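You operate a simulated robot arm through the tools that you are given. There is no shell and no other tool.

The job below is to be done with a simulated robot arm. You get a single attempt, and the scene is never put back.

## Task
Ease collar screw one, then tighten screw two and screw one in that order.
Fine: use the bench hex key, up to the paint lines; stand it back in its stand.
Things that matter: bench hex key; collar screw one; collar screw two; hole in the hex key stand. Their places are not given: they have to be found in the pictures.

It is judged by the outcome, as a careful person would: the job done as asked, and still so three seconds after it is handed in. It fails if anything else is knocked over, pushed out of place, dropped, spilled or broken.

## Robot
A 6-joint arm with a two-finger parallel gripper, fixed in place. Base frame: the origin is on the floor under the middle of its stand, x ahead of it, y to its left, z up; the work surface is at about z = 0.92. Readings come in m, degrees, newtons and seconds.
With the tool pointing down near the work surface it reaches from about 0.36 to 0.82 m from the base axis. Its first joint turns from -166.0 to 166.0 degrees. Payload 3.91 kg.
Tool frame: the origin (TCP) lies between the finger pads and is the grasp point; the fingertips stand 0.03 m ahead of it; z points along the fingers, y is the line along which they close. The gripper opens to 0.11 m. The fingers are 0.02 m wide and 0.01 m thick; the gripper's body (0.048 by 0.112 m) begins 0.055 m behind the TCP.
Orientation is told as [roll, pitch, yaw] about the base's x, y, z axes, in that order, counted from this pose: with the fingers straight down and closing along the base's y, the tool's x points along the base's -x, its y along +y and its z along -z.

## Interface
- The arm moves only by the tool nudge_tool. Its argument "increments" is a list that holds one entry, the list of rows, each a list of 7 numbers: the shift along the base's x, y, z in units of 500 mm (1.0 is 500 mm), then the turn, a rotation vector about the base's x, y, z in units of 120 degrees (1.0 is 120 degrees), then the closure, from 0 (fully open) to 1 (shut). In form: [[[dx, dy, dz, ax, ay, az, gripper], ...]]. A call has 1 to 20 rows; each row is the pose to reach, as a shift and turn from the pose commanded when the call began. A call with a number of a shift or a turn outside -1 to 1 is refused whole. Rows are played at 5 a second. More than 0.05 m and 8.6 degrees between two rows, or a gripper value outside its range, and nothing of the call is played. A pose out of reach is approached as far as the arm can. The call stops where the force on the tool passes 60 N (or 10 N more than at its start, if that is more) or the arm is blocked; 0.2 s more then pass. Each finger travels about 0.045 m/s and halts on what it meets, pressing with about 38 N; the grip force reading is that of the motor and also rises with nothing between the fingers. The clock runs only during rows and for 0.2 s after the last one: add rows that repeat a pose to give the fingers time. The reply holds the time, the measured pose of the TCP, the force on the tool along the base axes, the opening and the grip force, in the units named above and with some noise, with the torque about the TCP (base axes, N m) and any sound that the robot's microphone picked up, and new pictures: "pictures" is both (left out), scene, wrist or none.
- Cameras (640 x 400 px; columns grow to the right, rows downward): "scene" is fixed at [0.0499, 0.6512, 1.5429]; the picture's right is [-0.80, -0.61, 0.00], its down [-0.17, 0.22, -0.96] and it looks along [0.58, -0.77, -0.28] (base axes); focal length 329 px, centre (320, 200). "wrist" rides on the gripper at [0.077, 0.007, -0.115] in the tool frame; the picture's right is [-0.09, 1.00, 0.00], its down [-0.80, -0.07, -0.59] and it looks along [-0.59, -0.05, 0.80] (tool axes); focal length 270 px, centre (320, 200).
- lift_body(by): slides the trunk up (or, below 0, down) by that many m; the arm rides with it, the base frame stays. It gives what a move gives, with no picture.
- point_at(camera, pixels): for up to 12 pixels [column, row] of the newest picture of that camera ("zoom" is the newest enlarged one), the place [x, y, z] in the base frame of the surface seen there, good to about 0.002 m. No time passes.
- zoom(camera, box): a new picture of the part [left, top, right, bottom] of that camera's present view, enlarged. No time passes.
- close_job(): hands the job in; it is judged then, once.

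Leave the gripper open and the arm clear of the work at the hand-in unless told otherwise.

The tools are called after "Emit:" as name(argument=value, ...) on one line, values as JSON. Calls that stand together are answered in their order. nudge_tool: Moves the arm, as the interface text tells. Its arguments: {"type":"object","properties":{"increments":{"type":"array"},"pictures":{"type":"string","enum":["both","scene","wrist","none"]}},"required":["increments"]} The other tools are called the same way: lift_body (by) moves the trunk up or down; point_at (camera, pixels) gives the place of the surface under pixels of a picture; zoom (camera, box) takes an enlarged picture of a part of a camera's view; close_job () hands the job in.

At the start:

```text
time: 0.0
position: [0.4707, -0.1426, 1.3157]
tool_rot: [0.0, -0.1, -0.1]
force: [0.1, 0.6, 0.3]
moment: [-0.01, -0.03, 0.0]
finger_gap: 0.1098
finger_force: 0.0
trunk travel left (down, up): [-0.575, 0.035]
```

scene: 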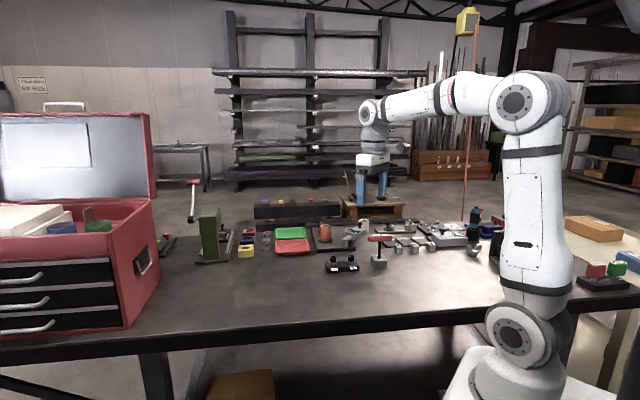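
wrist: 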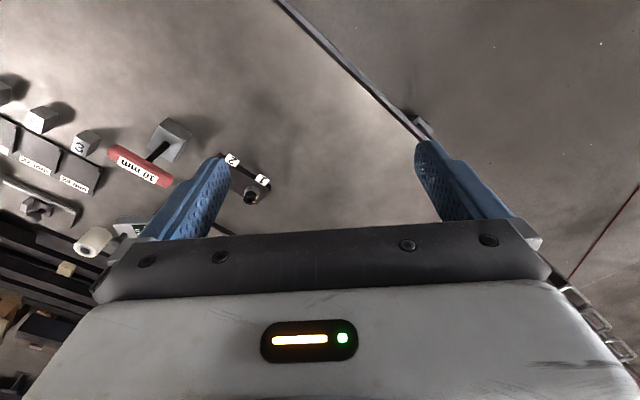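

The scene picture shows a red T-handled tool in a grey block at about (380,245), and a dark collar with white labels at about (342,264). The wrist picture shows labels "2" and "1" at about (232,160) and (262,180). I'll zoom in on both before moving.

Emit:
zoom(camera="scene", box=[300, 210, 460, 290])

Emit:
zoom(camera="wrist", box=[60, 100, 300, 250])

```text
4.00 times, centred on (380, 250) of scene
```

zoom: 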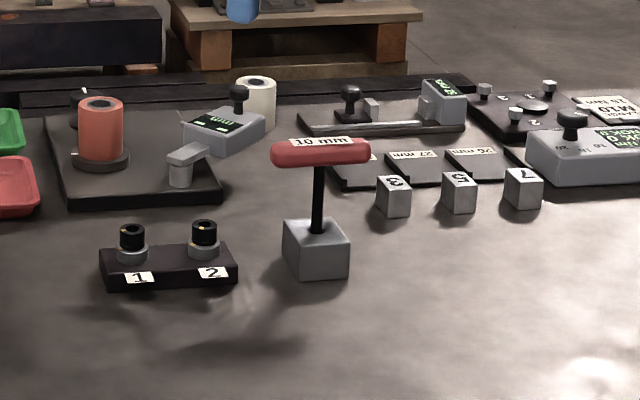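

```text
2.67 times, centred on (180, 175) of wrist
```

zoom: 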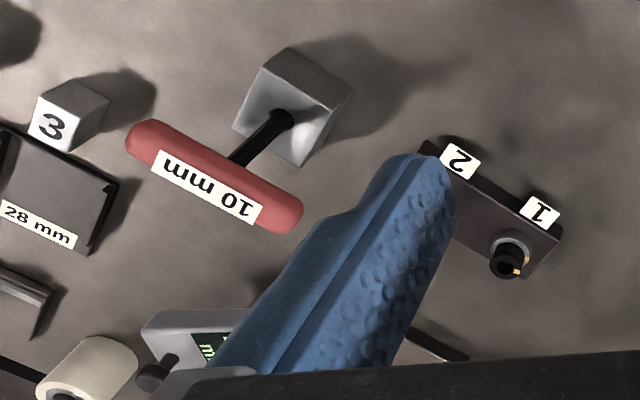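

The T-handle key labelled "10 mm" stands in the grey cube. The collar plate carries two socket-head screws, labelled 1 and 2. I'll zoom closer on the screws and read some places.

Emit:
zoom(camera="scene", box=[320, 258, 364, 286])

Emit:
point_at(camera="scene", pixels=[[333, 267], [351, 266], [380, 247], [372, 239], [390, 238], [379, 256], [379, 268], [340, 285], [325, 273], [359, 271]])

Emit:
zoom(camera="wrist", box=[215, 140, 290, 220])

```text
14.29 times, centred on (342, 272) of scene
```

zoom: 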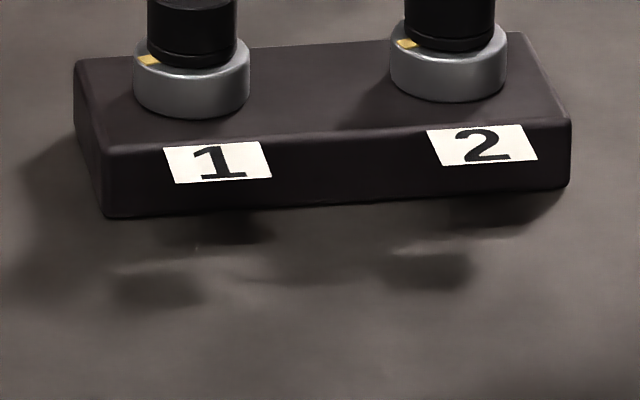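

```text
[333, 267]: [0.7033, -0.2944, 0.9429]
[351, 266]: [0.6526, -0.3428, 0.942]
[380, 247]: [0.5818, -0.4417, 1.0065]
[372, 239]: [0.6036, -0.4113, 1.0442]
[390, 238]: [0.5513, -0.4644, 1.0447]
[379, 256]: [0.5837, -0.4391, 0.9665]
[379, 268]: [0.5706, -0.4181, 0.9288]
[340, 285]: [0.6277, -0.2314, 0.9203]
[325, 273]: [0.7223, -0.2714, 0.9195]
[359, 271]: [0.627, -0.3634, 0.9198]
```

```text
5.00 times, centred on (252, 180) of wrist
```

zoom: 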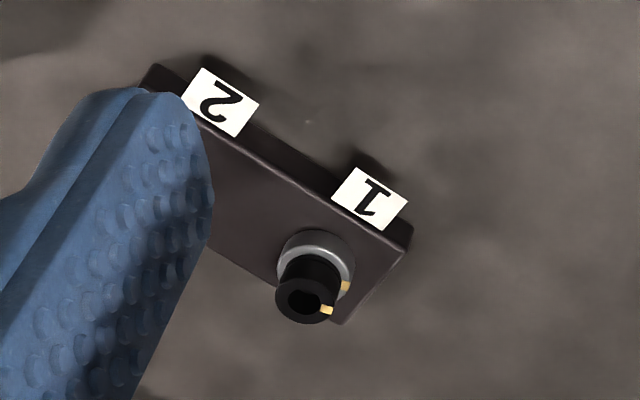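

I'll zoom in on the screw heads, about (333,266) and (351,265), to find the paint lines on the head and on the ring.

Emit:
zoom(camera="scene", box=[324, 260, 342, 280])

Emit:
zoom(camera="scene", box=[342, 258, 362, 276])

Emit:
zoom(camera="scene", box=[360, 235, 400, 285])

```text
16.00 times, centred on (333, 270) of scene
```

zoom: 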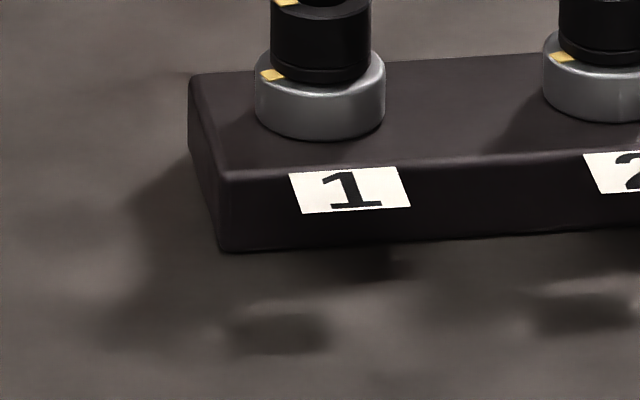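

```text
16.00 times, centred on (352, 267) of scene
```

zoom: 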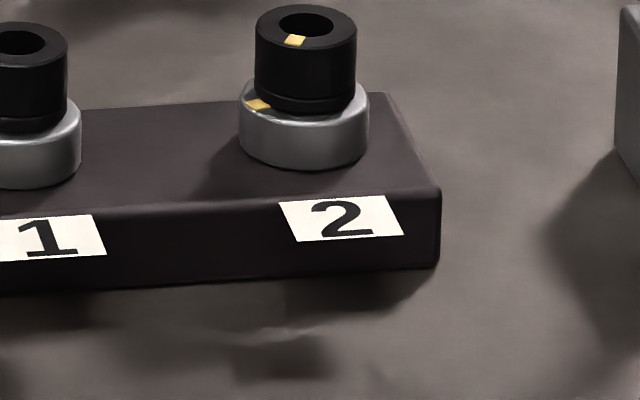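

```text
8.00 times, centred on (380, 260) of scene
```

zoom: 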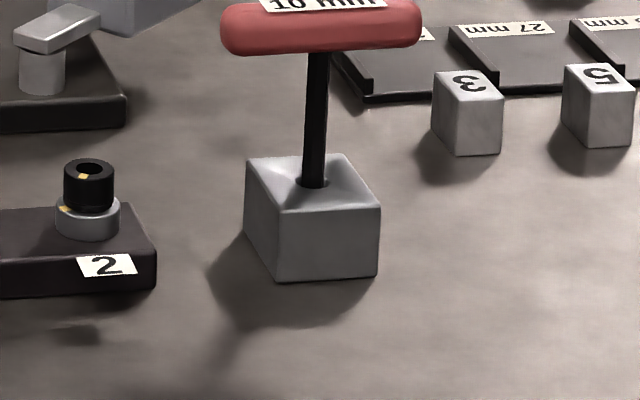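

Screw two's head mark and ring mark don't line up. I'll zoom on the tops of both heads and then read the positions of the marks.

Emit:
zoom(camera="scene", box=[326, 256, 342, 272])

Emit:
zoom(camera="wrist", box=[240, 175, 270, 210])

Emit:
zoom(camera="scene", box=[560, 230, 640, 310])

Emit:
zoom(camera="scene", box=[180, 200, 340, 290])

Emit:
zoom(camera="scene", box=[390, 200, 520, 280])

```text
16.00 times, centred on (334, 264) of scene
```

zoom: 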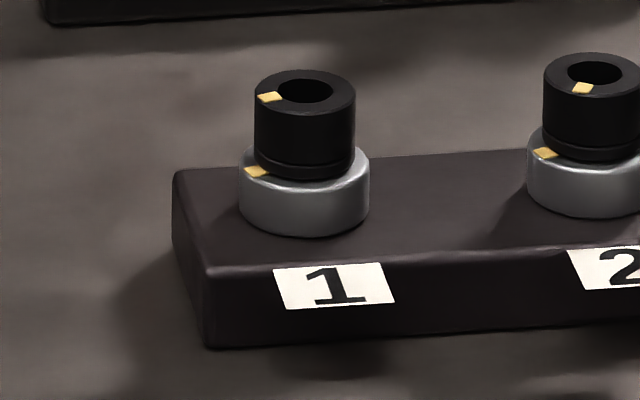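

```text
11.43 times, centred on (255, 192) of wrist
```

zoom: 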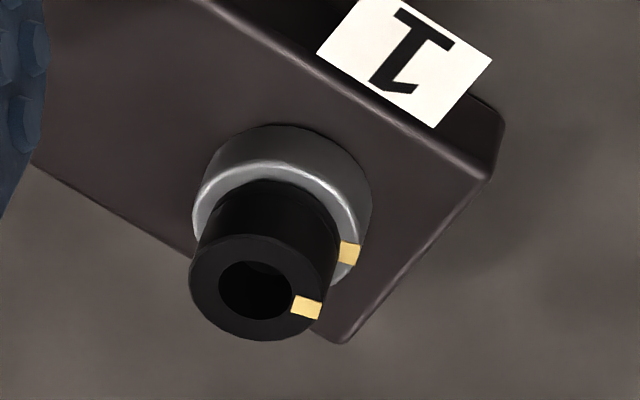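

```text
5.00 times, centred on (600, 270) of scene
```

zoom: 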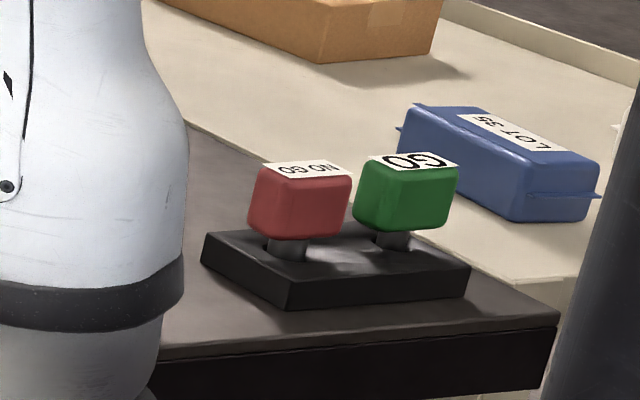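

```text
4.00 times, centred on (260, 245) of scene
```

zoom: 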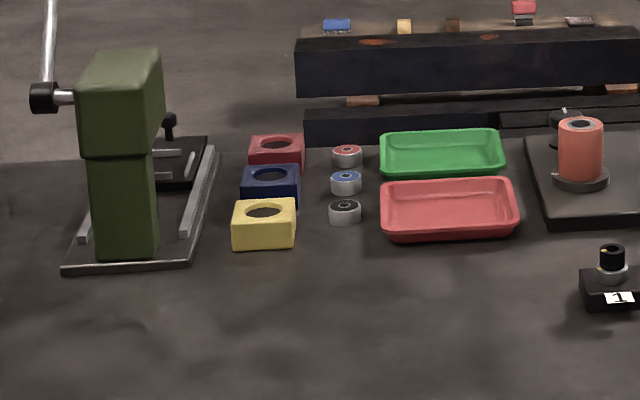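

```text
4.92 times, centred on (455, 240) of scene
```

zoom: 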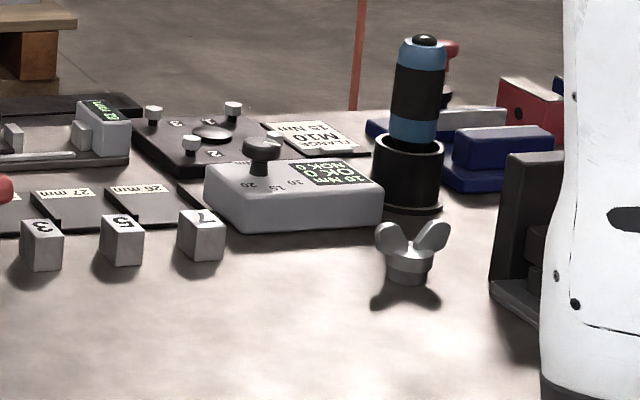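

Screw one's head mark looks roughly in line with its ring mark, so it is tight now. Screw two's head mark sits about 40° short of its ring mark. The key stands at about (0.578, -0.438), with its handle at z≈1.045 along the 45° direction. I'll bring the wrist camera, high up, to a spot where it looks onto the collar and key between the fingers.

Emit:
nudge_tool(increments=[[[0, -0.08, -0.02, 0, 0, 0, 0], [0, -0.16, -0.04, 0, 0, 0, 0], [0, -0.24, -0.06, 0, 0, 0, 0], [0, -0.32, -0.08, 0, 0, 0, 0], [0, -0.38, -0.1, 0, 0, 0, 0], [0, -0.38, -0.1, 0, 0, 0, 0]]], pictures="both")

```text
time: 1.4
position: [0.4715, -0.3333, 1.2694]
tool_rot: [0.0, 0.0, 0.0]
force: [0.3, 0.5, -0.3]
moment: [0.01, -0.02, -0.02]
finger_gap: 0.1102
finger_force: 0.0
trunk travel left (down, up): [-0.575, 0.035]
```

scene: 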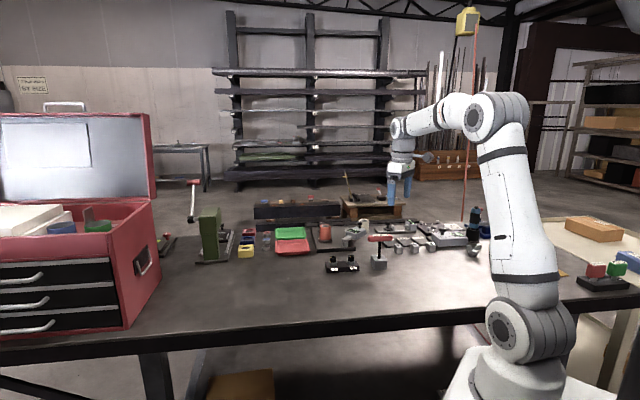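
wrist: 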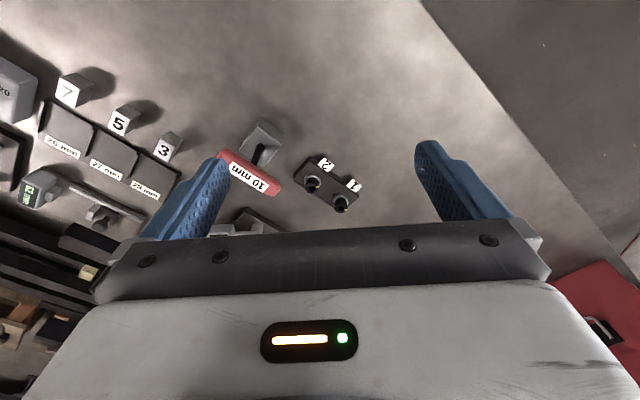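

The collar is now between the fingers, around (327,185), and the key is at (250,165). I'll zoom the wrist view on both and read points.

Emit:
zoom(camera="wrist", box=[290, 150, 370, 220])

Emit:
zoom(camera="wrist", box=[205, 110, 295, 205])

Emit:
point_at(camera="wrist", pixels=[[222, 155], [276, 190], [248, 171], [262, 157], [262, 130], [313, 182], [340, 203], [325, 163], [354, 186]])

```text
5.71 times, centred on (330, 185) of wrist
```

zoom: 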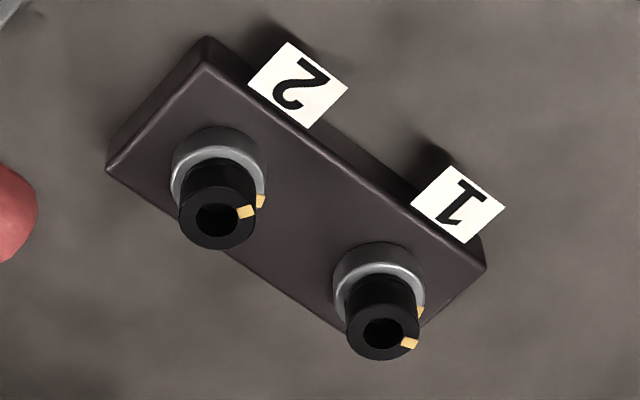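

```text
4.21 times, centred on (250, 158) of wrist
```

zoom: 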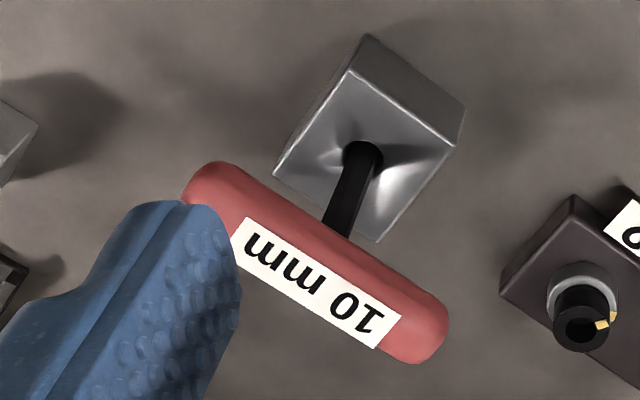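

```text
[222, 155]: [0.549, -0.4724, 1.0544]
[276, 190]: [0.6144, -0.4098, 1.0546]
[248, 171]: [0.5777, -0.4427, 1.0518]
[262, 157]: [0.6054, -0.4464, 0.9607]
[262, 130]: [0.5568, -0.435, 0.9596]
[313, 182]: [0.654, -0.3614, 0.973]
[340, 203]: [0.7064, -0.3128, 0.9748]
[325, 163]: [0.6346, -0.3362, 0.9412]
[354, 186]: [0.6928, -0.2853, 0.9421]
```

Next I'll zoom in tighter on the two screws and measure the rims and marks.

Emit:
zoom(camera="wrist", box=[308, 170, 348, 200])

Emit:
zoom(camera="wrist", box=[326, 188, 352, 216])

Emit:
zoom(camera="wrist", box=[302, 168, 328, 196])

```text
13.33 times, centred on (328, 185) of wrist
```

zoom: 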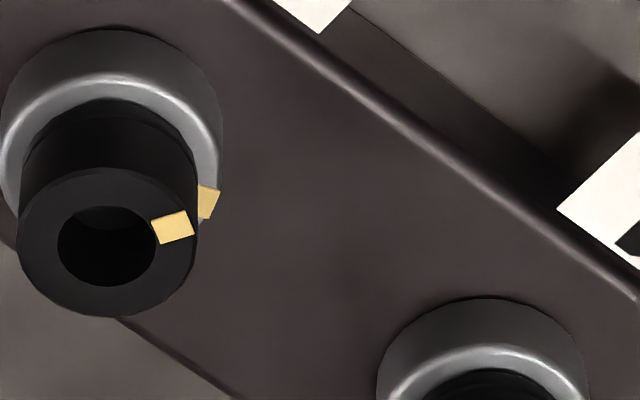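

```text
14.29 times, centred on (339, 202) of wrist
```

zoom: 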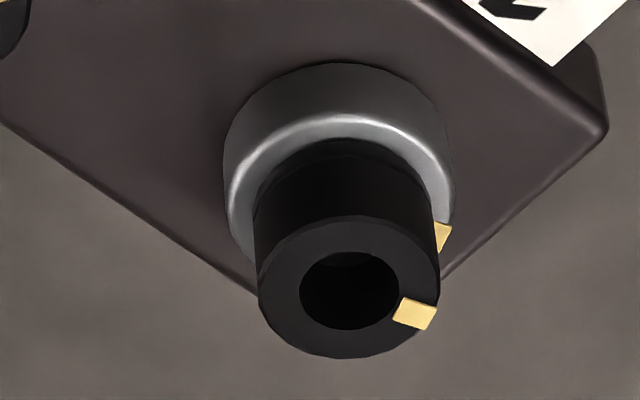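

```text
14.29 times, centred on (315, 182) of wrist
```

zoom: 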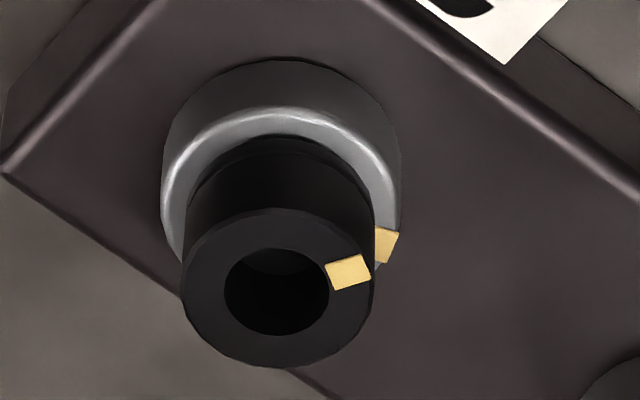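

The newest zoom shows screw two. I'll measure the left, right, top and bottom of its rim, its head mark at (348,272) and its ring mark at (386,244).

Emit:
point_at(camera="zoom", pixels=[[190, 290], [366, 300], [276, 216], [276, 358], [348, 272], [386, 244], [278, 112], [170, 200], [394, 200], [220, 320], [335, 320], [278, 300]])

Emit:
zoom(camera="wrist", box=[326, 188, 352, 216])

```text
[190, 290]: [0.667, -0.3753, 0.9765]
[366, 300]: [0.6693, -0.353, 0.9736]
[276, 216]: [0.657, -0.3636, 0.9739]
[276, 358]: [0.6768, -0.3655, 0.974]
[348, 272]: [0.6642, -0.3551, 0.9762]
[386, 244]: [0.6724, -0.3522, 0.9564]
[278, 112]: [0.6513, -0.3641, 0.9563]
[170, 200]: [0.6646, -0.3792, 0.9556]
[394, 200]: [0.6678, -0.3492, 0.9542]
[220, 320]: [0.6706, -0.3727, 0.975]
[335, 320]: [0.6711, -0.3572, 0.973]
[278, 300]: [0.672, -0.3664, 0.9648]
```

```text
14.29 times, centred on (339, 202) of wrist
```

zoom: 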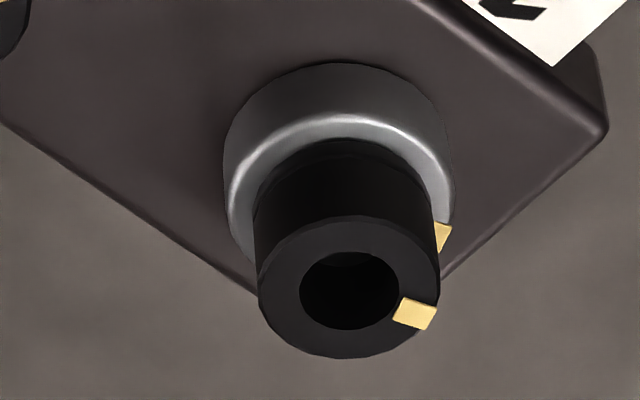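

Screw two's centre is about (0.667, -0.364) and its top z≈0.974. Its head mark is at about 108° and its ring mark at about 65°, so it needs about 43° clockwise. Now I'll take the same readings for screw one.

Emit:
point_at(camera="zoom", pixels=[[262, 285], [436, 290], [348, 222], [348, 354], [415, 314], [440, 238], [340, 118], [232, 200], [448, 200], [290, 320], [349, 300], [405, 330]])

Emit:
zoom(camera="scene", box=[340, 256, 360, 272])

```text
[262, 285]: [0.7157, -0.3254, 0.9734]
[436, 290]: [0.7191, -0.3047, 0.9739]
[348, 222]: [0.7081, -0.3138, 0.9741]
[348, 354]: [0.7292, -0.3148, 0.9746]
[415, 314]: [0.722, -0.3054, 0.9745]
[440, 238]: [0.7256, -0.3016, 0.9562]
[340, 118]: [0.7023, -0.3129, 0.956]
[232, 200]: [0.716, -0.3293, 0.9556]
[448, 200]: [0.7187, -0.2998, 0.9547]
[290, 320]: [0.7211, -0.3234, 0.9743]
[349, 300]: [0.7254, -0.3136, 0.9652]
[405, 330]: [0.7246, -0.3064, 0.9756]
```

```text
16.00 times, centred on (350, 264) of scene
```

zoom: 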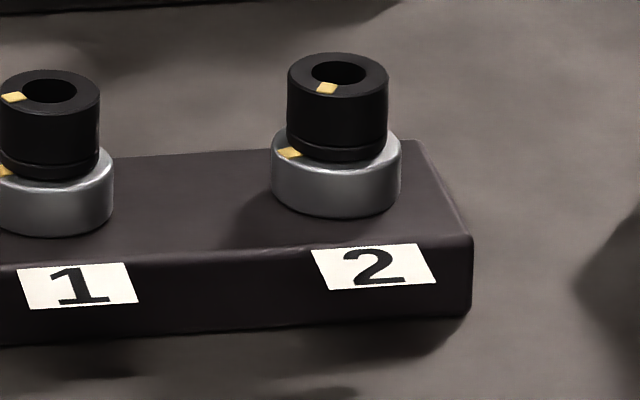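

Screw one's centre is about (0.718, -0.315). Its head mark is at about 67° and its ring mark at about 60–65°, so it is on its line now. I'll cross-check from the scene zoom, which shows screw two's ring and head marks and part of screw one.

Emit:
point_at(camera="zoom", pixels=[[327, 88], [289, 153], [288, 75], [388, 78], [338, 54], [338, 98], [12, 97], [5, 170], [99, 92], [274, 152], [400, 155]])

Emit:
zoom(camera="scene", box=[360, 230, 400, 255])

```text
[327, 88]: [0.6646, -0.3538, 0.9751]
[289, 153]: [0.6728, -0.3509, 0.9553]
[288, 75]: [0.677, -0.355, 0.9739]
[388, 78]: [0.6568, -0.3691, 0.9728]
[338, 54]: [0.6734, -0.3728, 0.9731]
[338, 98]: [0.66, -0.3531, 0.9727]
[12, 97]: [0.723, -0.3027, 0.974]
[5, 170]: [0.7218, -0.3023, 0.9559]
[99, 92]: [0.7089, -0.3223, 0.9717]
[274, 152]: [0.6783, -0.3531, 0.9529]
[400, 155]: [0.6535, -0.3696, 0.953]
```

```text
16.00 times, centred on (380, 242) of scene
```

zoom: 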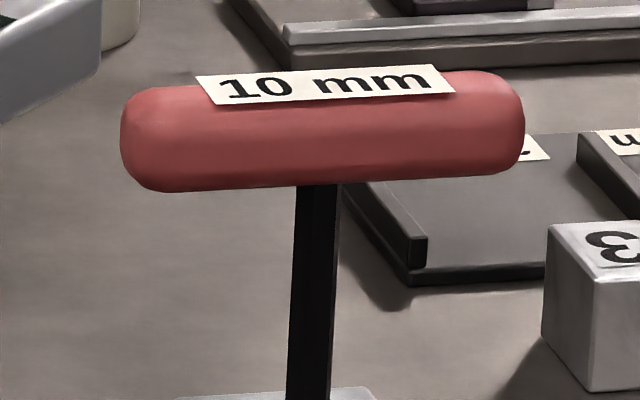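

The handle is a rounded red bar with its label on top. I'll measure its ends, height, shaft and stand.

Emit:
point_at(camera="zoom", pixels=[[122, 140], [522, 125], [325, 85], [325, 180], [160, 190], [490, 175], [300, 250], [318, 250], [336, 250], [315, 380]])

Emit:
zoom(camera="wrist", box=[220, 115, 290, 200])

```text
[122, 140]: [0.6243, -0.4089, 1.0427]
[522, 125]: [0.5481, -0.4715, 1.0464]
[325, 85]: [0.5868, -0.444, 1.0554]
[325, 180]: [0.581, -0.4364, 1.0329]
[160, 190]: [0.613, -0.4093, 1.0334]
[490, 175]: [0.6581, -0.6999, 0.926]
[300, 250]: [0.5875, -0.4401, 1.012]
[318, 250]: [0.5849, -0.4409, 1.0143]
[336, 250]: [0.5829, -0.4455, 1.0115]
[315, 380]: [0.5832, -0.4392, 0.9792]
```

```text
4.71 times, centred on (255, 158) of wrist
```

zoom: 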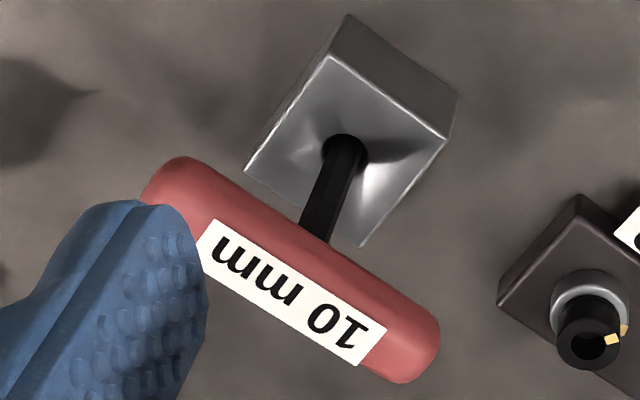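

I'll measure the stand's top corners, the hole, and the handle ends from this zoom.

Emit:
point_at(camera="zoom", pixels=[[331, 62], [442, 138], [360, 240], [252, 172], [345, 145], [330, 150], [362, 150], [160, 180], [425, 360], [290, 280], [330, 200], [185, 160]])

```text
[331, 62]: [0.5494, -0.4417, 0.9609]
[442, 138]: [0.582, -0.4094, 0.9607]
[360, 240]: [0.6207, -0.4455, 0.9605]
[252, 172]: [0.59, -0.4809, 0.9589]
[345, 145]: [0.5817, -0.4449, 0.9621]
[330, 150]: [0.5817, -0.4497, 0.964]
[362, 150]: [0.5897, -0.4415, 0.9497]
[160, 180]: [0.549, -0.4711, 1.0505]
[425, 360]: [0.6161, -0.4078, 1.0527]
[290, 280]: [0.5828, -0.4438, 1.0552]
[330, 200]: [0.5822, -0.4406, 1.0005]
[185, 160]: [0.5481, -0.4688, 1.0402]
```

The stand's top is a square turned 45°, centred at about (0.5855, -0.444), with its top at z≈0.960. The handle lies along about 43.5° at z≈1.044. I'll turn the tool +44° so the fingers close across the handle, and move to 0.11 m above it with the fingers partly closed.

Emit:
nudge_tool(increments=[[[0.038, -0.037, -0.035, 0, 0, 0.061, 0.1], [0.077, -0.074, -0.07, 0, 0, 0.122, 0.2], [0.115, -0.111, -0.105, 0, 0, 0.183, 0.3], [0.153, -0.148, -0.14, 0, 0, 0.244, 0.4], [0.192, -0.185, -0.175, 0, 0, 0.305, 0.4], [0.23, -0.222, -0.212, 0, 0, 0.3667, 0.4], [0.23, -0.222, -0.212, 0, 0, 0.3667, 0.4], [0.23, -0.222, -0.212, 0, 0, 0.3667, 0.4]]], pictures="both")

```text
time: 3.2
position: [0.5879, -0.444, 1.1594]
tool_rot: [-0.1, 0.0, 44.2]
force: [-0.3, 0.1, 0.2]
moment: [0.03, -0.05, 0.02]
finger_gap: 0.0661
finger_force: 0.0
trunk travel left (down, up): [-0.575, 0.035]
```

scene: 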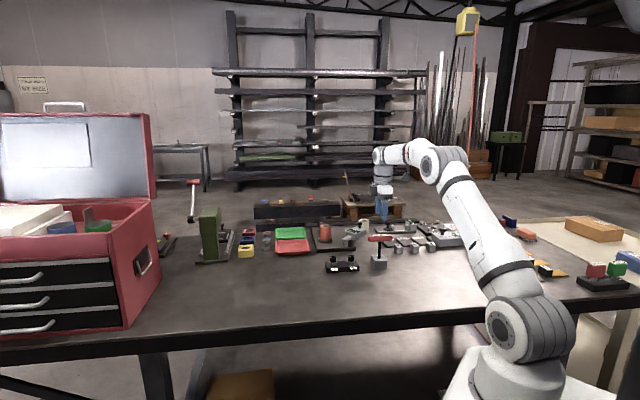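
wrist: 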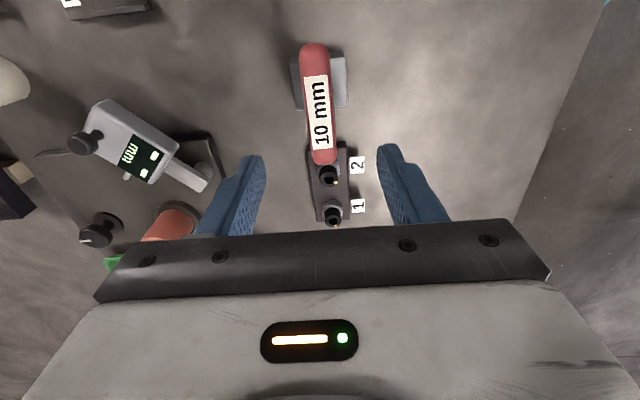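

The handle runs from about (314,45) to (325,165), nearly along the tool's x axis. I'll measure its edges precisely to centre the grasp.

Emit:
zoom(camera="wrist", box=[270, 35, 370, 235])

Emit:
point_at(camera="wrist", pixels=[[314, 46], [325, 162], [304, 110], [319, 108], [333, 108], [300, 60], [328, 60], [312, 150], [337, 150], [292, 60], [348, 60], [348, 106]])

```text
2.00 times, centred on (320, 135) of wrist
```

zoom: 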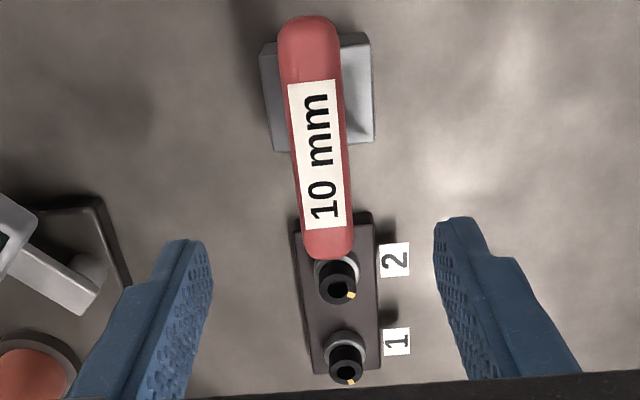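

```text
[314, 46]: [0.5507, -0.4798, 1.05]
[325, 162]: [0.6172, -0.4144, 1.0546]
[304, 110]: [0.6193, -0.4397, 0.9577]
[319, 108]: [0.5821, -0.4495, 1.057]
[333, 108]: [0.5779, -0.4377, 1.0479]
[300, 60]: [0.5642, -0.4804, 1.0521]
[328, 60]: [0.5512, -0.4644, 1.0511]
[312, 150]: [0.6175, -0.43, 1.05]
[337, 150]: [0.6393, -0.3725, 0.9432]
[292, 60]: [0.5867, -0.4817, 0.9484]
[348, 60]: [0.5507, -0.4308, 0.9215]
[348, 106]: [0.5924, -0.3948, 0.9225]
```

The handle's centreline matches the tool's x axis to within about 1°, and its centre is about (0.585, -0.445), z≈1.0445. I'll descend partway, to z≈1.08 with the fingers straddling the handle, and check the reading before going further.

Emit:
nudge_tool(increments=[[[-0.001, -0.001, -0.05, 0, 0, 0, 0.4], [-0.002, -0.002, -0.1, 0, 0, 0, 0.4], [-0.002, -0.002, -0.16, 0, 0, 0, 0.4], [-0.002, -0.002, -0.16, 0, 0, 0, 0.4], [-0.002, -0.002, -0.16, 0, 0, 0, 0.4]]], pictures="both")

```text
time: 4.4
position: [0.5858, -0.4463, 1.0797]
tool_rot: [-0.1, 0.1, 44.1]
force: [0.5, 0.0, -0.3]
moment: [0.01, 0.0, -0.01]
finger_gap: 0.0658
finger_force: 0.0
trunk travel left (down, up): [-0.575, 0.035]
```

scene: 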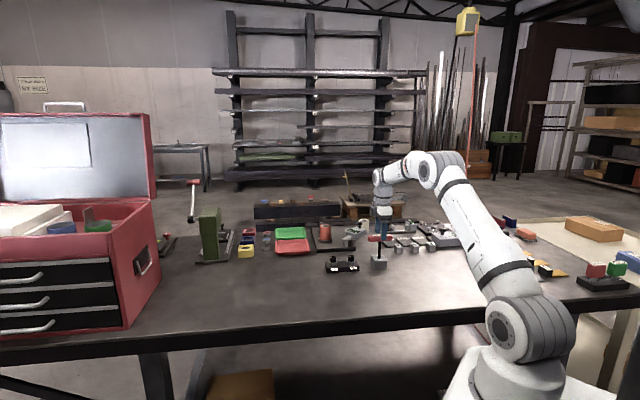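
wrist: 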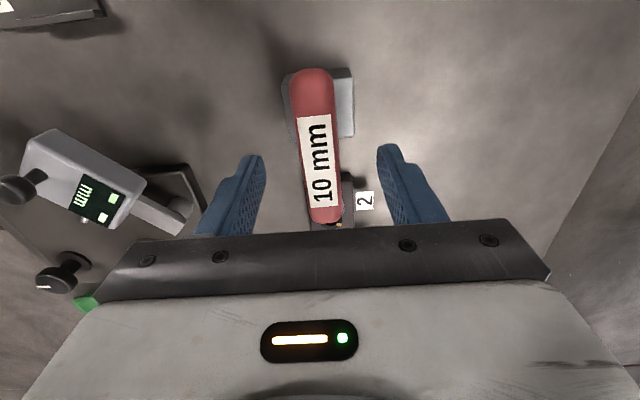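

At row 157 the handle is centred between the fingers, around column 320, and there's no contact force. I'll go down the last 35 mm and then close gently onto the handle.

Emit:
nudge_tool(increments=[[[0, 0, -0.035, 0, 0, 0, 0.4], [0, 0, -0.07, 0, 0, 0, 0.4], [0, 0, -0.07, 0, 0, 0, 0.4], [0, 0, -0.07, 0, 0, 0, 0.6], [0, 0, -0.07, 0, 0, 0, 0.7], [0, 0, -0.07, 0, 0, 0, 0.72], [0, 0, -0.07, 0, 0, 0, 0.72]]], pictures="both")

```text
time: 6.0
position: [0.5866, -0.4454, 1.0449]
tool_rot: [0.0, 0.0, 43.9]
force: [0.4, 0.5, 0.6]
moment: [-0.01, -0.01, -0.02]
finger_gap: 0.0307
finger_force: 0.0
trunk travel left (down, up): [-0.575, 0.035]
```

scene: 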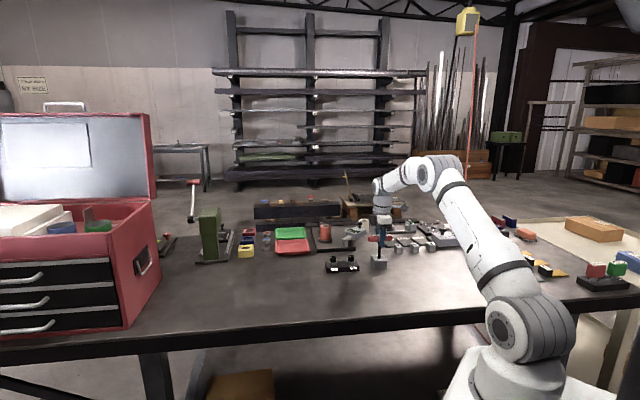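
wrist: 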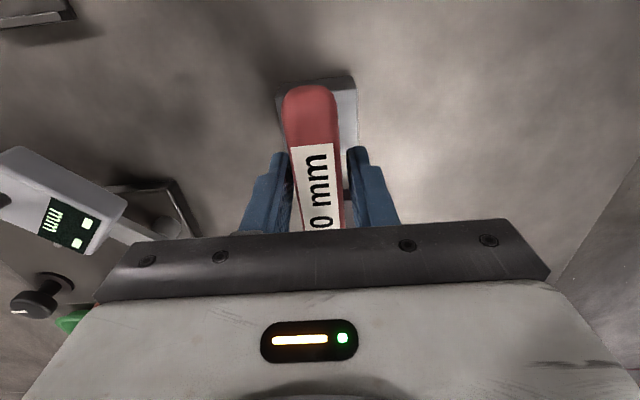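

The fingers are 31 mm apart around the handle with no contact. I'll check how evenly they sit on both sides.

Emit:
zoom(camera="wrist", box=[220, 60, 420, 240])

Emit:
zoom(camera="scene", box=[360, 200, 410, 280])

```text
2.22 times, centred on (320, 150) of wrist
```

zoom: 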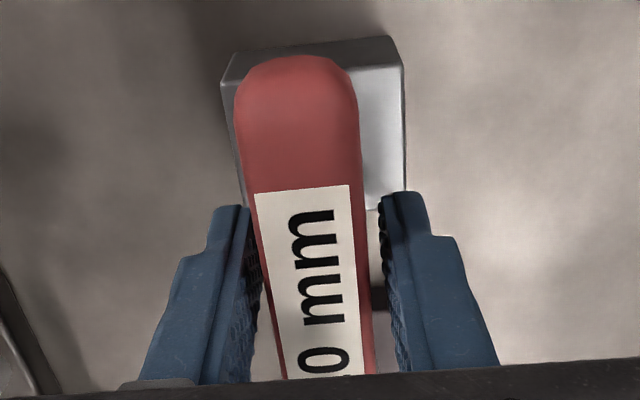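

```text
5.00 times, centred on (385, 240) of scene
```

zoom: 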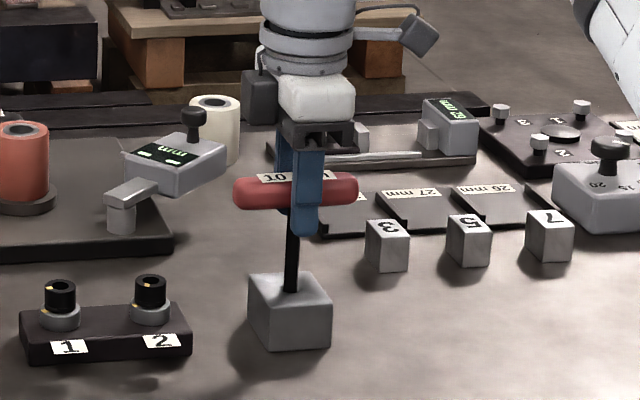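

From the scene side the finger looks slightly to the right of the shaft. I'll measure the finger edges, handle ends and shaft in this zoom to see the offset along the handle.

Emit:
point_at(camera="zoom", pixels=[[295, 205], [306, 205], [318, 205], [297, 170], [318, 170], [236, 192], [355, 190], [291, 250], [250, 195], [340, 192], [285, 282], [300, 282]])

```text
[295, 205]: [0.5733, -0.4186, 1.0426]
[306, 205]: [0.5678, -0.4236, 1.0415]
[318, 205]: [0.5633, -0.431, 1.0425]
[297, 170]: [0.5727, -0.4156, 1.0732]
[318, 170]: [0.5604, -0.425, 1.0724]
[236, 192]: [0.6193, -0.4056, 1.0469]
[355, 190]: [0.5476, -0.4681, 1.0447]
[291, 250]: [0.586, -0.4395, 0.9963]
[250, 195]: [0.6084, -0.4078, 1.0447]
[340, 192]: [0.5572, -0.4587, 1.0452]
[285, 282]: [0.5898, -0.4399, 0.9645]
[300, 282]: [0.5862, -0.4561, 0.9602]
```

The finger's centre lies at t≈0.107 along the handle. The handle's centre and shaft are at about 0.109, so I'll shift about 1.5 mm toward the collar and then close firmly.

Emit:
nudge_tool(increments=[[[0.002, 0.002, 0, 0, 0, 0, 0.72], [0.002, 0.002, 0, 0, 0, 0, 0.76], [0.002, 0.002, 0, 0, 0, 0, 0.82], [0.002, 0.002, 0, 0, 0, 0, 0.9], [0.002, 0.002, 0, 0, 0, 0, 1.0], [0.002, 0.002, 0, 0, 0, 0, 1.0], [0.002, 0.002, 0, 0, 0, 0, 1.0]]], pictures="both")

```text
time: 7.6
position: [0.5853, -0.4449, 1.0463]
tool_rot: [-0.1, 0.1, 43.9]
force: [0.5, -0.2, 0.1]
moment: [-0.02, 0.0, -0.02]
finger_gap: 0.0237
finger_force: 38.0
trunk travel left (down, up): [-0.575, 0.035]
```

scene: 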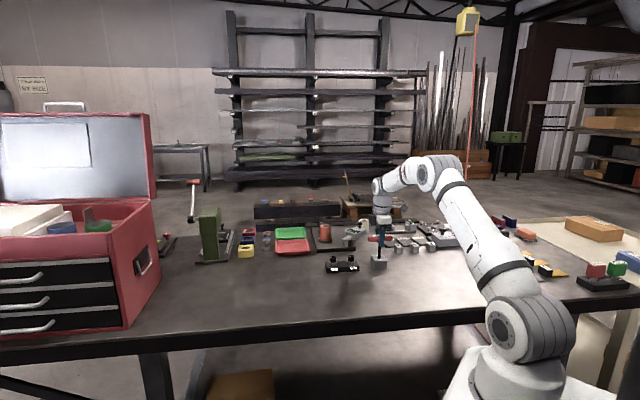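
wrist: 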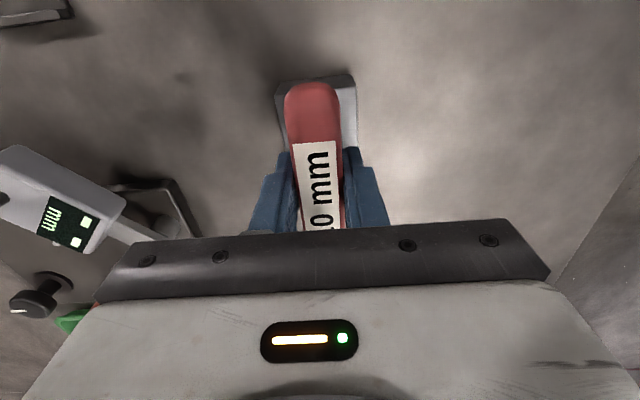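

The handle is gripped at 23.7 mm with 38 N and no side load. I'll lift straight up 0.10 m slowly to draw the key out of its stand.

Emit:
nudge_tool(increments=[[[0, 0, 0.02, 0, 0, 0, 1.0], [0, 0, 0.05, 0, 0, 0, 1.0], [0, 0, 0.08, 0, 0, 0, 1.0], [0, 0, 0.12, 0, 0, 0, 1.0], [0, 0, 0.16, 0, 0, 0, 1.0], [0, 0, 0.2, 0, 0, 0, 1.0], [0, 0, 0.2, 0, 0, 0, 1.0], [0, 0, 0.2, 0, 0, 0, 1.0]]], pictures="both")

```text
time: 9.4
position: [0.5862, -0.4425, 1.1443]
tool_rot: [0.0, 0.1, 44.0]
force: [0.3, -0.2, -2.2]
moment: [0.02, -0.01, -0.01]
finger_gap: 0.0237
finger_force: 37.7
trunk travel left (down, up): [-0.575, 0.035]
```

scene: 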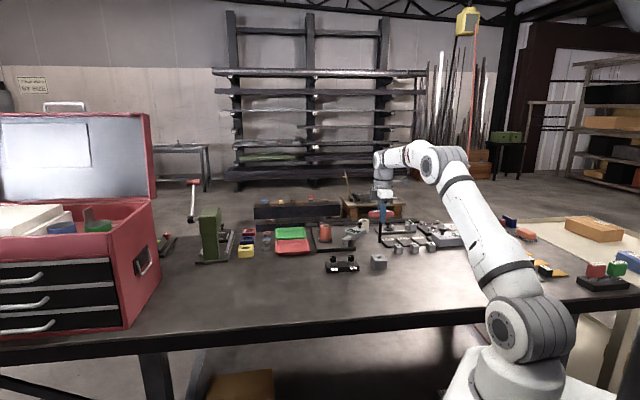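
wrist: 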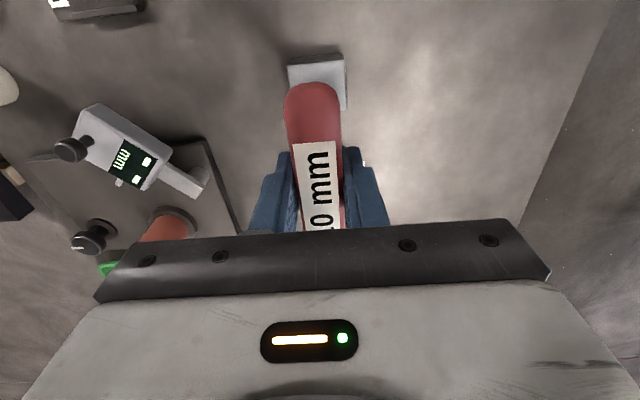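

The key came out; the weight reads about 2.2 N. I'll zoom the scene view to measure the key's tip, its length and the empty stand hole.

Emit:
zoom(camera="scene", box=[362, 190, 406, 278])

Emit:
zoom(camera="scene", box=[368, 230, 394, 275])

```text
4.55 times, centred on (384, 234) of scene
```

zoom: 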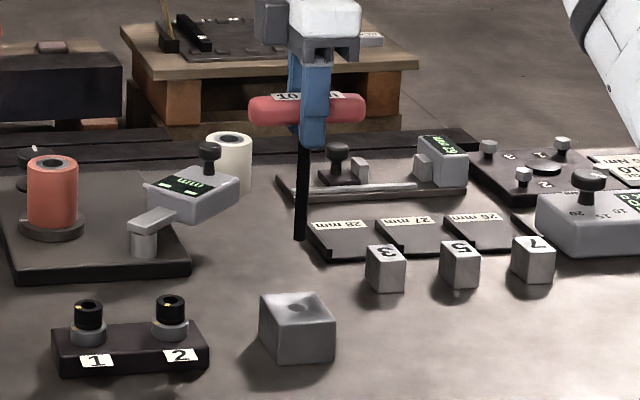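

```text
8.89 times, centred on (381, 252) of scene
```

zoom: 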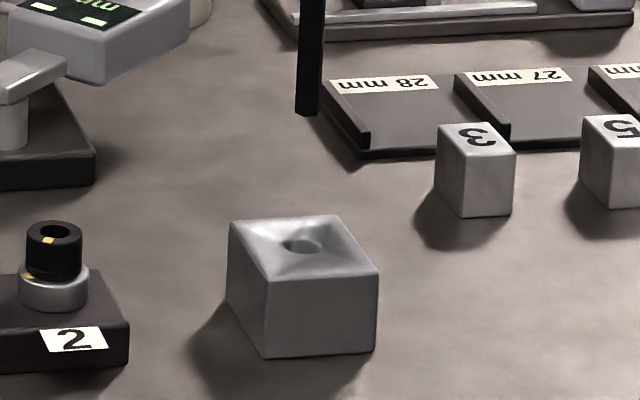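

In this zoom the stand hole is at about (300,246) and the key tip at about (307,113). I'll measure both, plus several points up the shaft.

Emit:
point_at(camera="zoom", pixels=[[300, 248], [284, 247], [318, 246], [300, 240], [300, 256], [298, 110], [307, 112], [317, 112], [310, 60], [312, 10], [340, 218], [268, 282]])

Emit:
zoom(camera="scene", box=[372, 204, 392, 248])

```text
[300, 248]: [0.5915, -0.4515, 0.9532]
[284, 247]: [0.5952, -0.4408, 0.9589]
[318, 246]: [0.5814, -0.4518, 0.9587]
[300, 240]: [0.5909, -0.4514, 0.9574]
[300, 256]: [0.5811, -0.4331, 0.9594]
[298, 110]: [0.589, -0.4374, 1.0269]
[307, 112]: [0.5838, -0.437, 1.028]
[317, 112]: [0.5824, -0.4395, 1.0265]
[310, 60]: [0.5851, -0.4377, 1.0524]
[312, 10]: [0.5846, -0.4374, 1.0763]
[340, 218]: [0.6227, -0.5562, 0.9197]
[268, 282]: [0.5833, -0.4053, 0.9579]
```

```text
9.09 times, centred on (382, 226) of scene
```

zoom: 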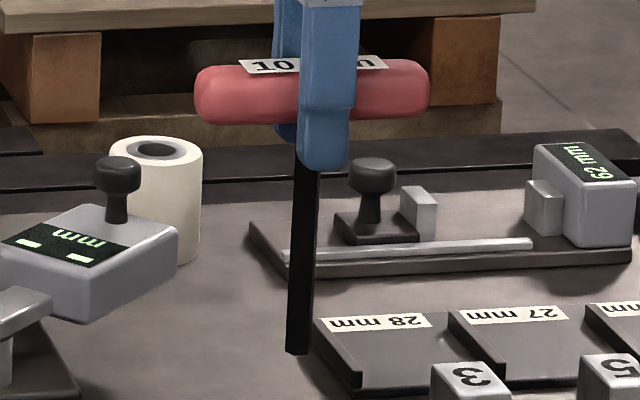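

The tip is at z≈1.027 with the TCP at 1.1447, so the tip stands about 0.118 m below the TCP, and the shaft is vertical. I'll look closely at the key's tip and both sockets to check for hex facets.

Emit:
zoom(camera="scene", box=[376, 234, 386, 246])

Emit:
zoom(camera="scene", box=[329, 256, 338, 266])

Emit:
zoom(camera="scene", box=[347, 256, 355, 264])

```text
16.00 times, centred on (381, 240) of scene
```

zoom: 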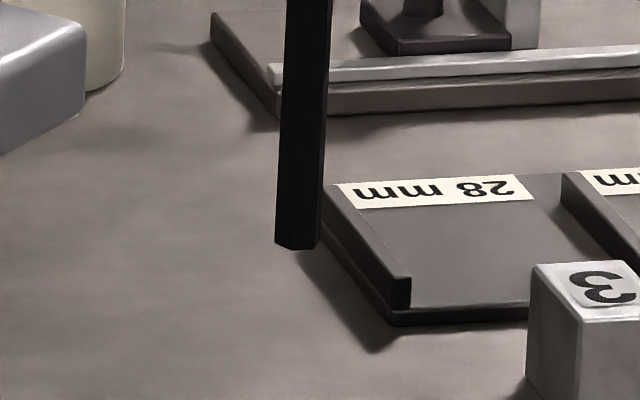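

```text
16.00 times, centred on (334, 261) of scene
```

zoom: 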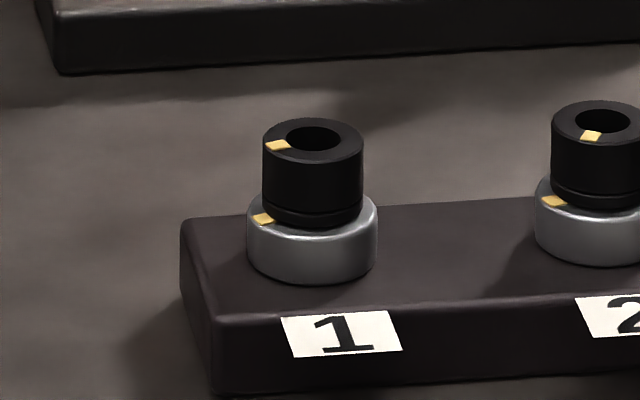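

```text
16.00 times, centred on (351, 260) of scene
```

zoom: 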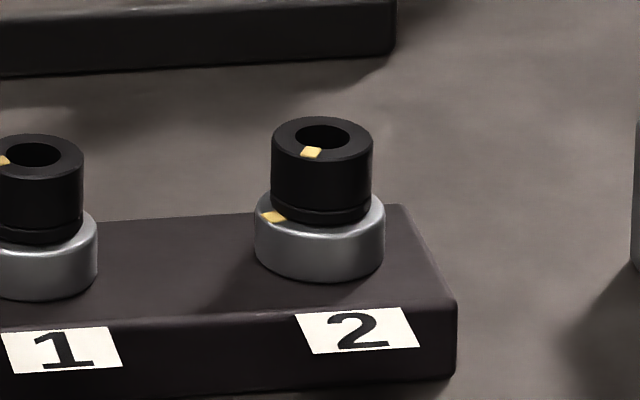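

The key is a real hex and the sockets are about 14 mm wide, so there's a little play. I'll sample pairs of opposite points on screw two's rim in this zoom to get its centre, then do the same for screw one.

Emit:
point_at(camera="zoom", pixels=[[361, 138], [283, 138], [322, 121], [322, 157], [350, 125], [294, 125], [350, 151], [294, 151], [366, 138], [278, 138], [312, 152], [273, 217]])

Emit:
zoom(camera="scene", box=[329, 256, 338, 266])

```text
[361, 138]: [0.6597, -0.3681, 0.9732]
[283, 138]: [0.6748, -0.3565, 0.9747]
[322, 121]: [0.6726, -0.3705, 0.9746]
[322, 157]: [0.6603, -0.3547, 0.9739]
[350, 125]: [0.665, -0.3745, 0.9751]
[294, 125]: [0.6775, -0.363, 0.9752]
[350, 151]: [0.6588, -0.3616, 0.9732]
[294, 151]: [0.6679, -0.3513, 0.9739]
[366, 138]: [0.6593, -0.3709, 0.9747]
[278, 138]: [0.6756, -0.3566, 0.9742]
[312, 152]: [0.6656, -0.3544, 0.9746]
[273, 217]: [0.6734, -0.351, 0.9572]
```

```text
16.00 times, centred on (334, 261) of scene
```

zoom: 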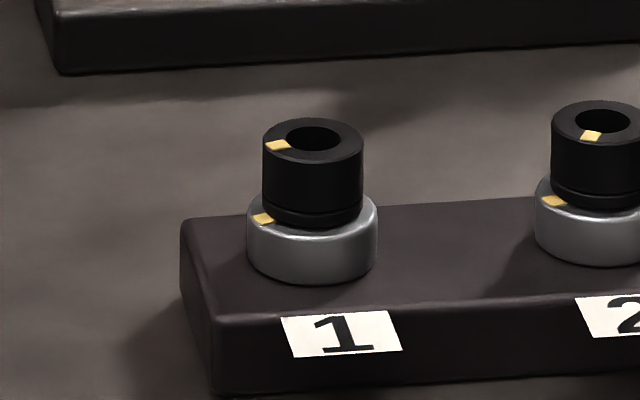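

Emit:
point_at(camera="zoom", pixels=[[352, 139], [274, 139], [313, 122], [313, 158], [341, 126], [285, 126], [341, 152], [285, 152], [357, 139], [269, 139], [277, 146], [262, 219]])

```text
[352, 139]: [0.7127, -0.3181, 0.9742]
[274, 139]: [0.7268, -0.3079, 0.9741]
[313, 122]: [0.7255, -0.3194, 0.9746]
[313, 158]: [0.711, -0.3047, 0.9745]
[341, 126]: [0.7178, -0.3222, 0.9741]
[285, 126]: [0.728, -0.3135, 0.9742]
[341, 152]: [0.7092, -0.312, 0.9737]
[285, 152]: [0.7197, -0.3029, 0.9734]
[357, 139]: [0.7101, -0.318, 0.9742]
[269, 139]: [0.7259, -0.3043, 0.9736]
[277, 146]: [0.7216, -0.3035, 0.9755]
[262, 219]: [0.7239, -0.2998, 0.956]
```

Screw one's centre is at about (0.7187, -0.3123) in scene terms, and the key's axis is at about (0.587, -0.442). I'll carry the key by (+0.132, +0.130) at this height, then lower 30 mm so its tip hovers just above screw one.

Emit:
nudge_tool(increments=[[[0.044, 0.043, 0, 0, 0, 0, 1.0], [0.088, 0.087, 0, 0, 0, 0, 1.0], [0.132, 0.13, 0, 0, 0, 0, 1.0], [0.176, 0.173, 0, 0, 0, 0, 1.0], [0.22, 0.217, 0, 0, 0, 0, 1.0], [0.264, 0.26, 0, 0, 0, 0, 1.0], [0.264, 0.26, -0.03, 0, 0, 0, 1.0], [0.264, 0.26, -0.06, 0, 0, 0, 1.0], [0.264, 0.26, -0.06, 0, 0, 0, 1.0], [0.264, 0.26, -0.06, 0, 0, 0, 1.0]]], pictures="both")

```text
time: 11.6
position: [0.718, -0.3133, 1.1145]
tool_rot: [0.0, 0.1, 44.0]
force: [-0.3, 0.0, -1.8]
moment: [-0.02, 0.03, 0.01]
finger_gap: 0.0235
finger_force: 37.8
trunk travel left (down, up): [-0.575, 0.035]
```

scene: 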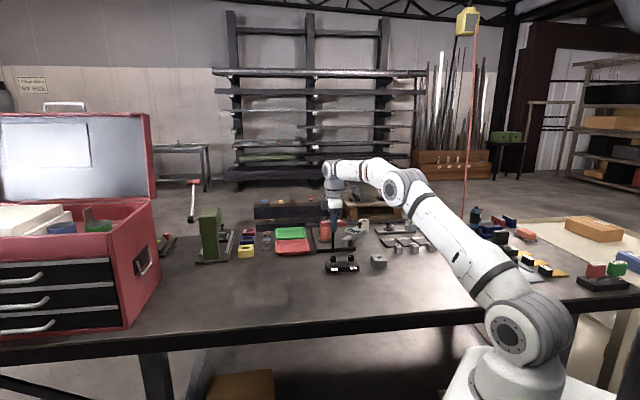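
wrist: 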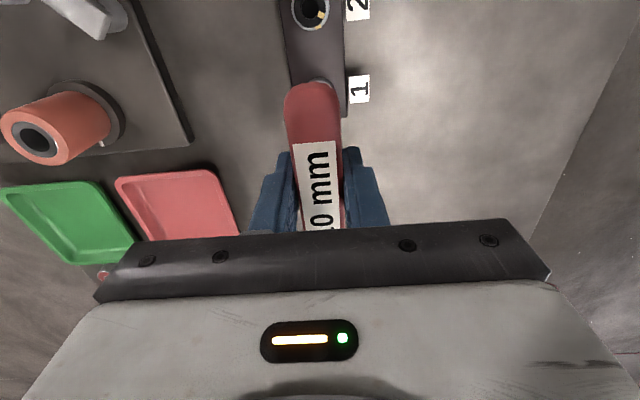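

The key hovers over screw one. I'll zoom the scene view on the tip and head to check alignment.

Emit:
zoom(camera="scene", box=[322, 244, 346, 272])

Emit:
zoom(camera="wrist", box=[270, 0, 380, 120])

Emit:
zoom(camera="scene", box=[328, 248, 342, 266])

```text
14.29 times, centred on (334, 258) of scene
```

zoom: 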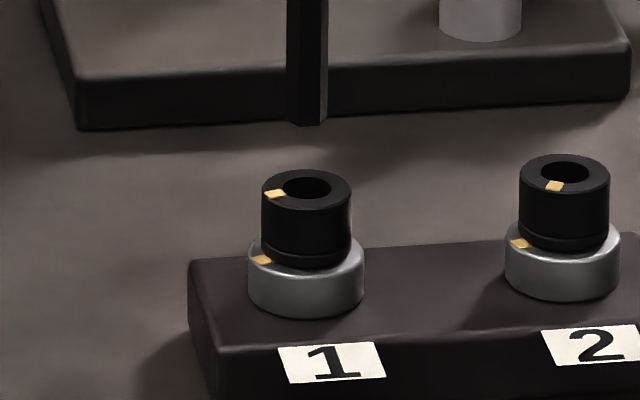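

```text
3.33 times, centred on (325, 60) of wrist
```

zoom: 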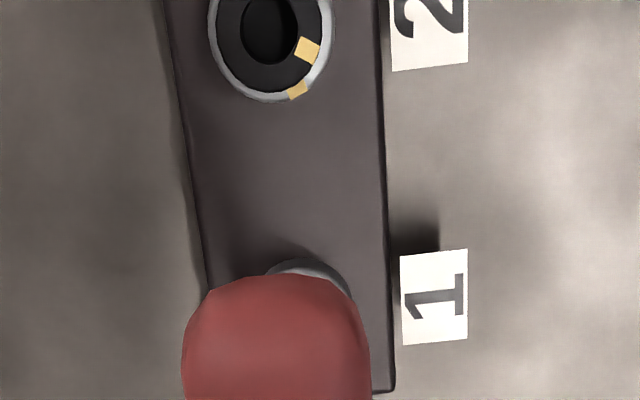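

```text
16.00 times, centred on (335, 257) of scene
```

zoom: 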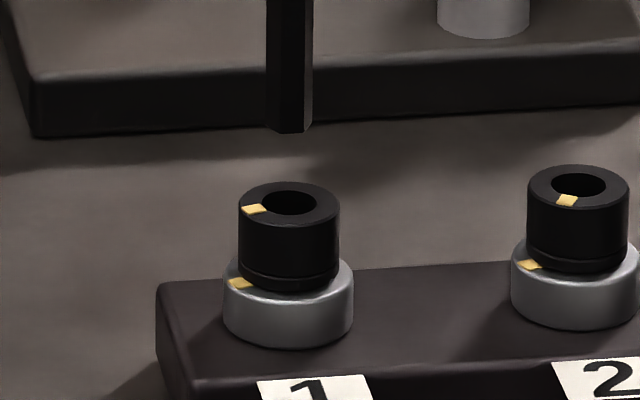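

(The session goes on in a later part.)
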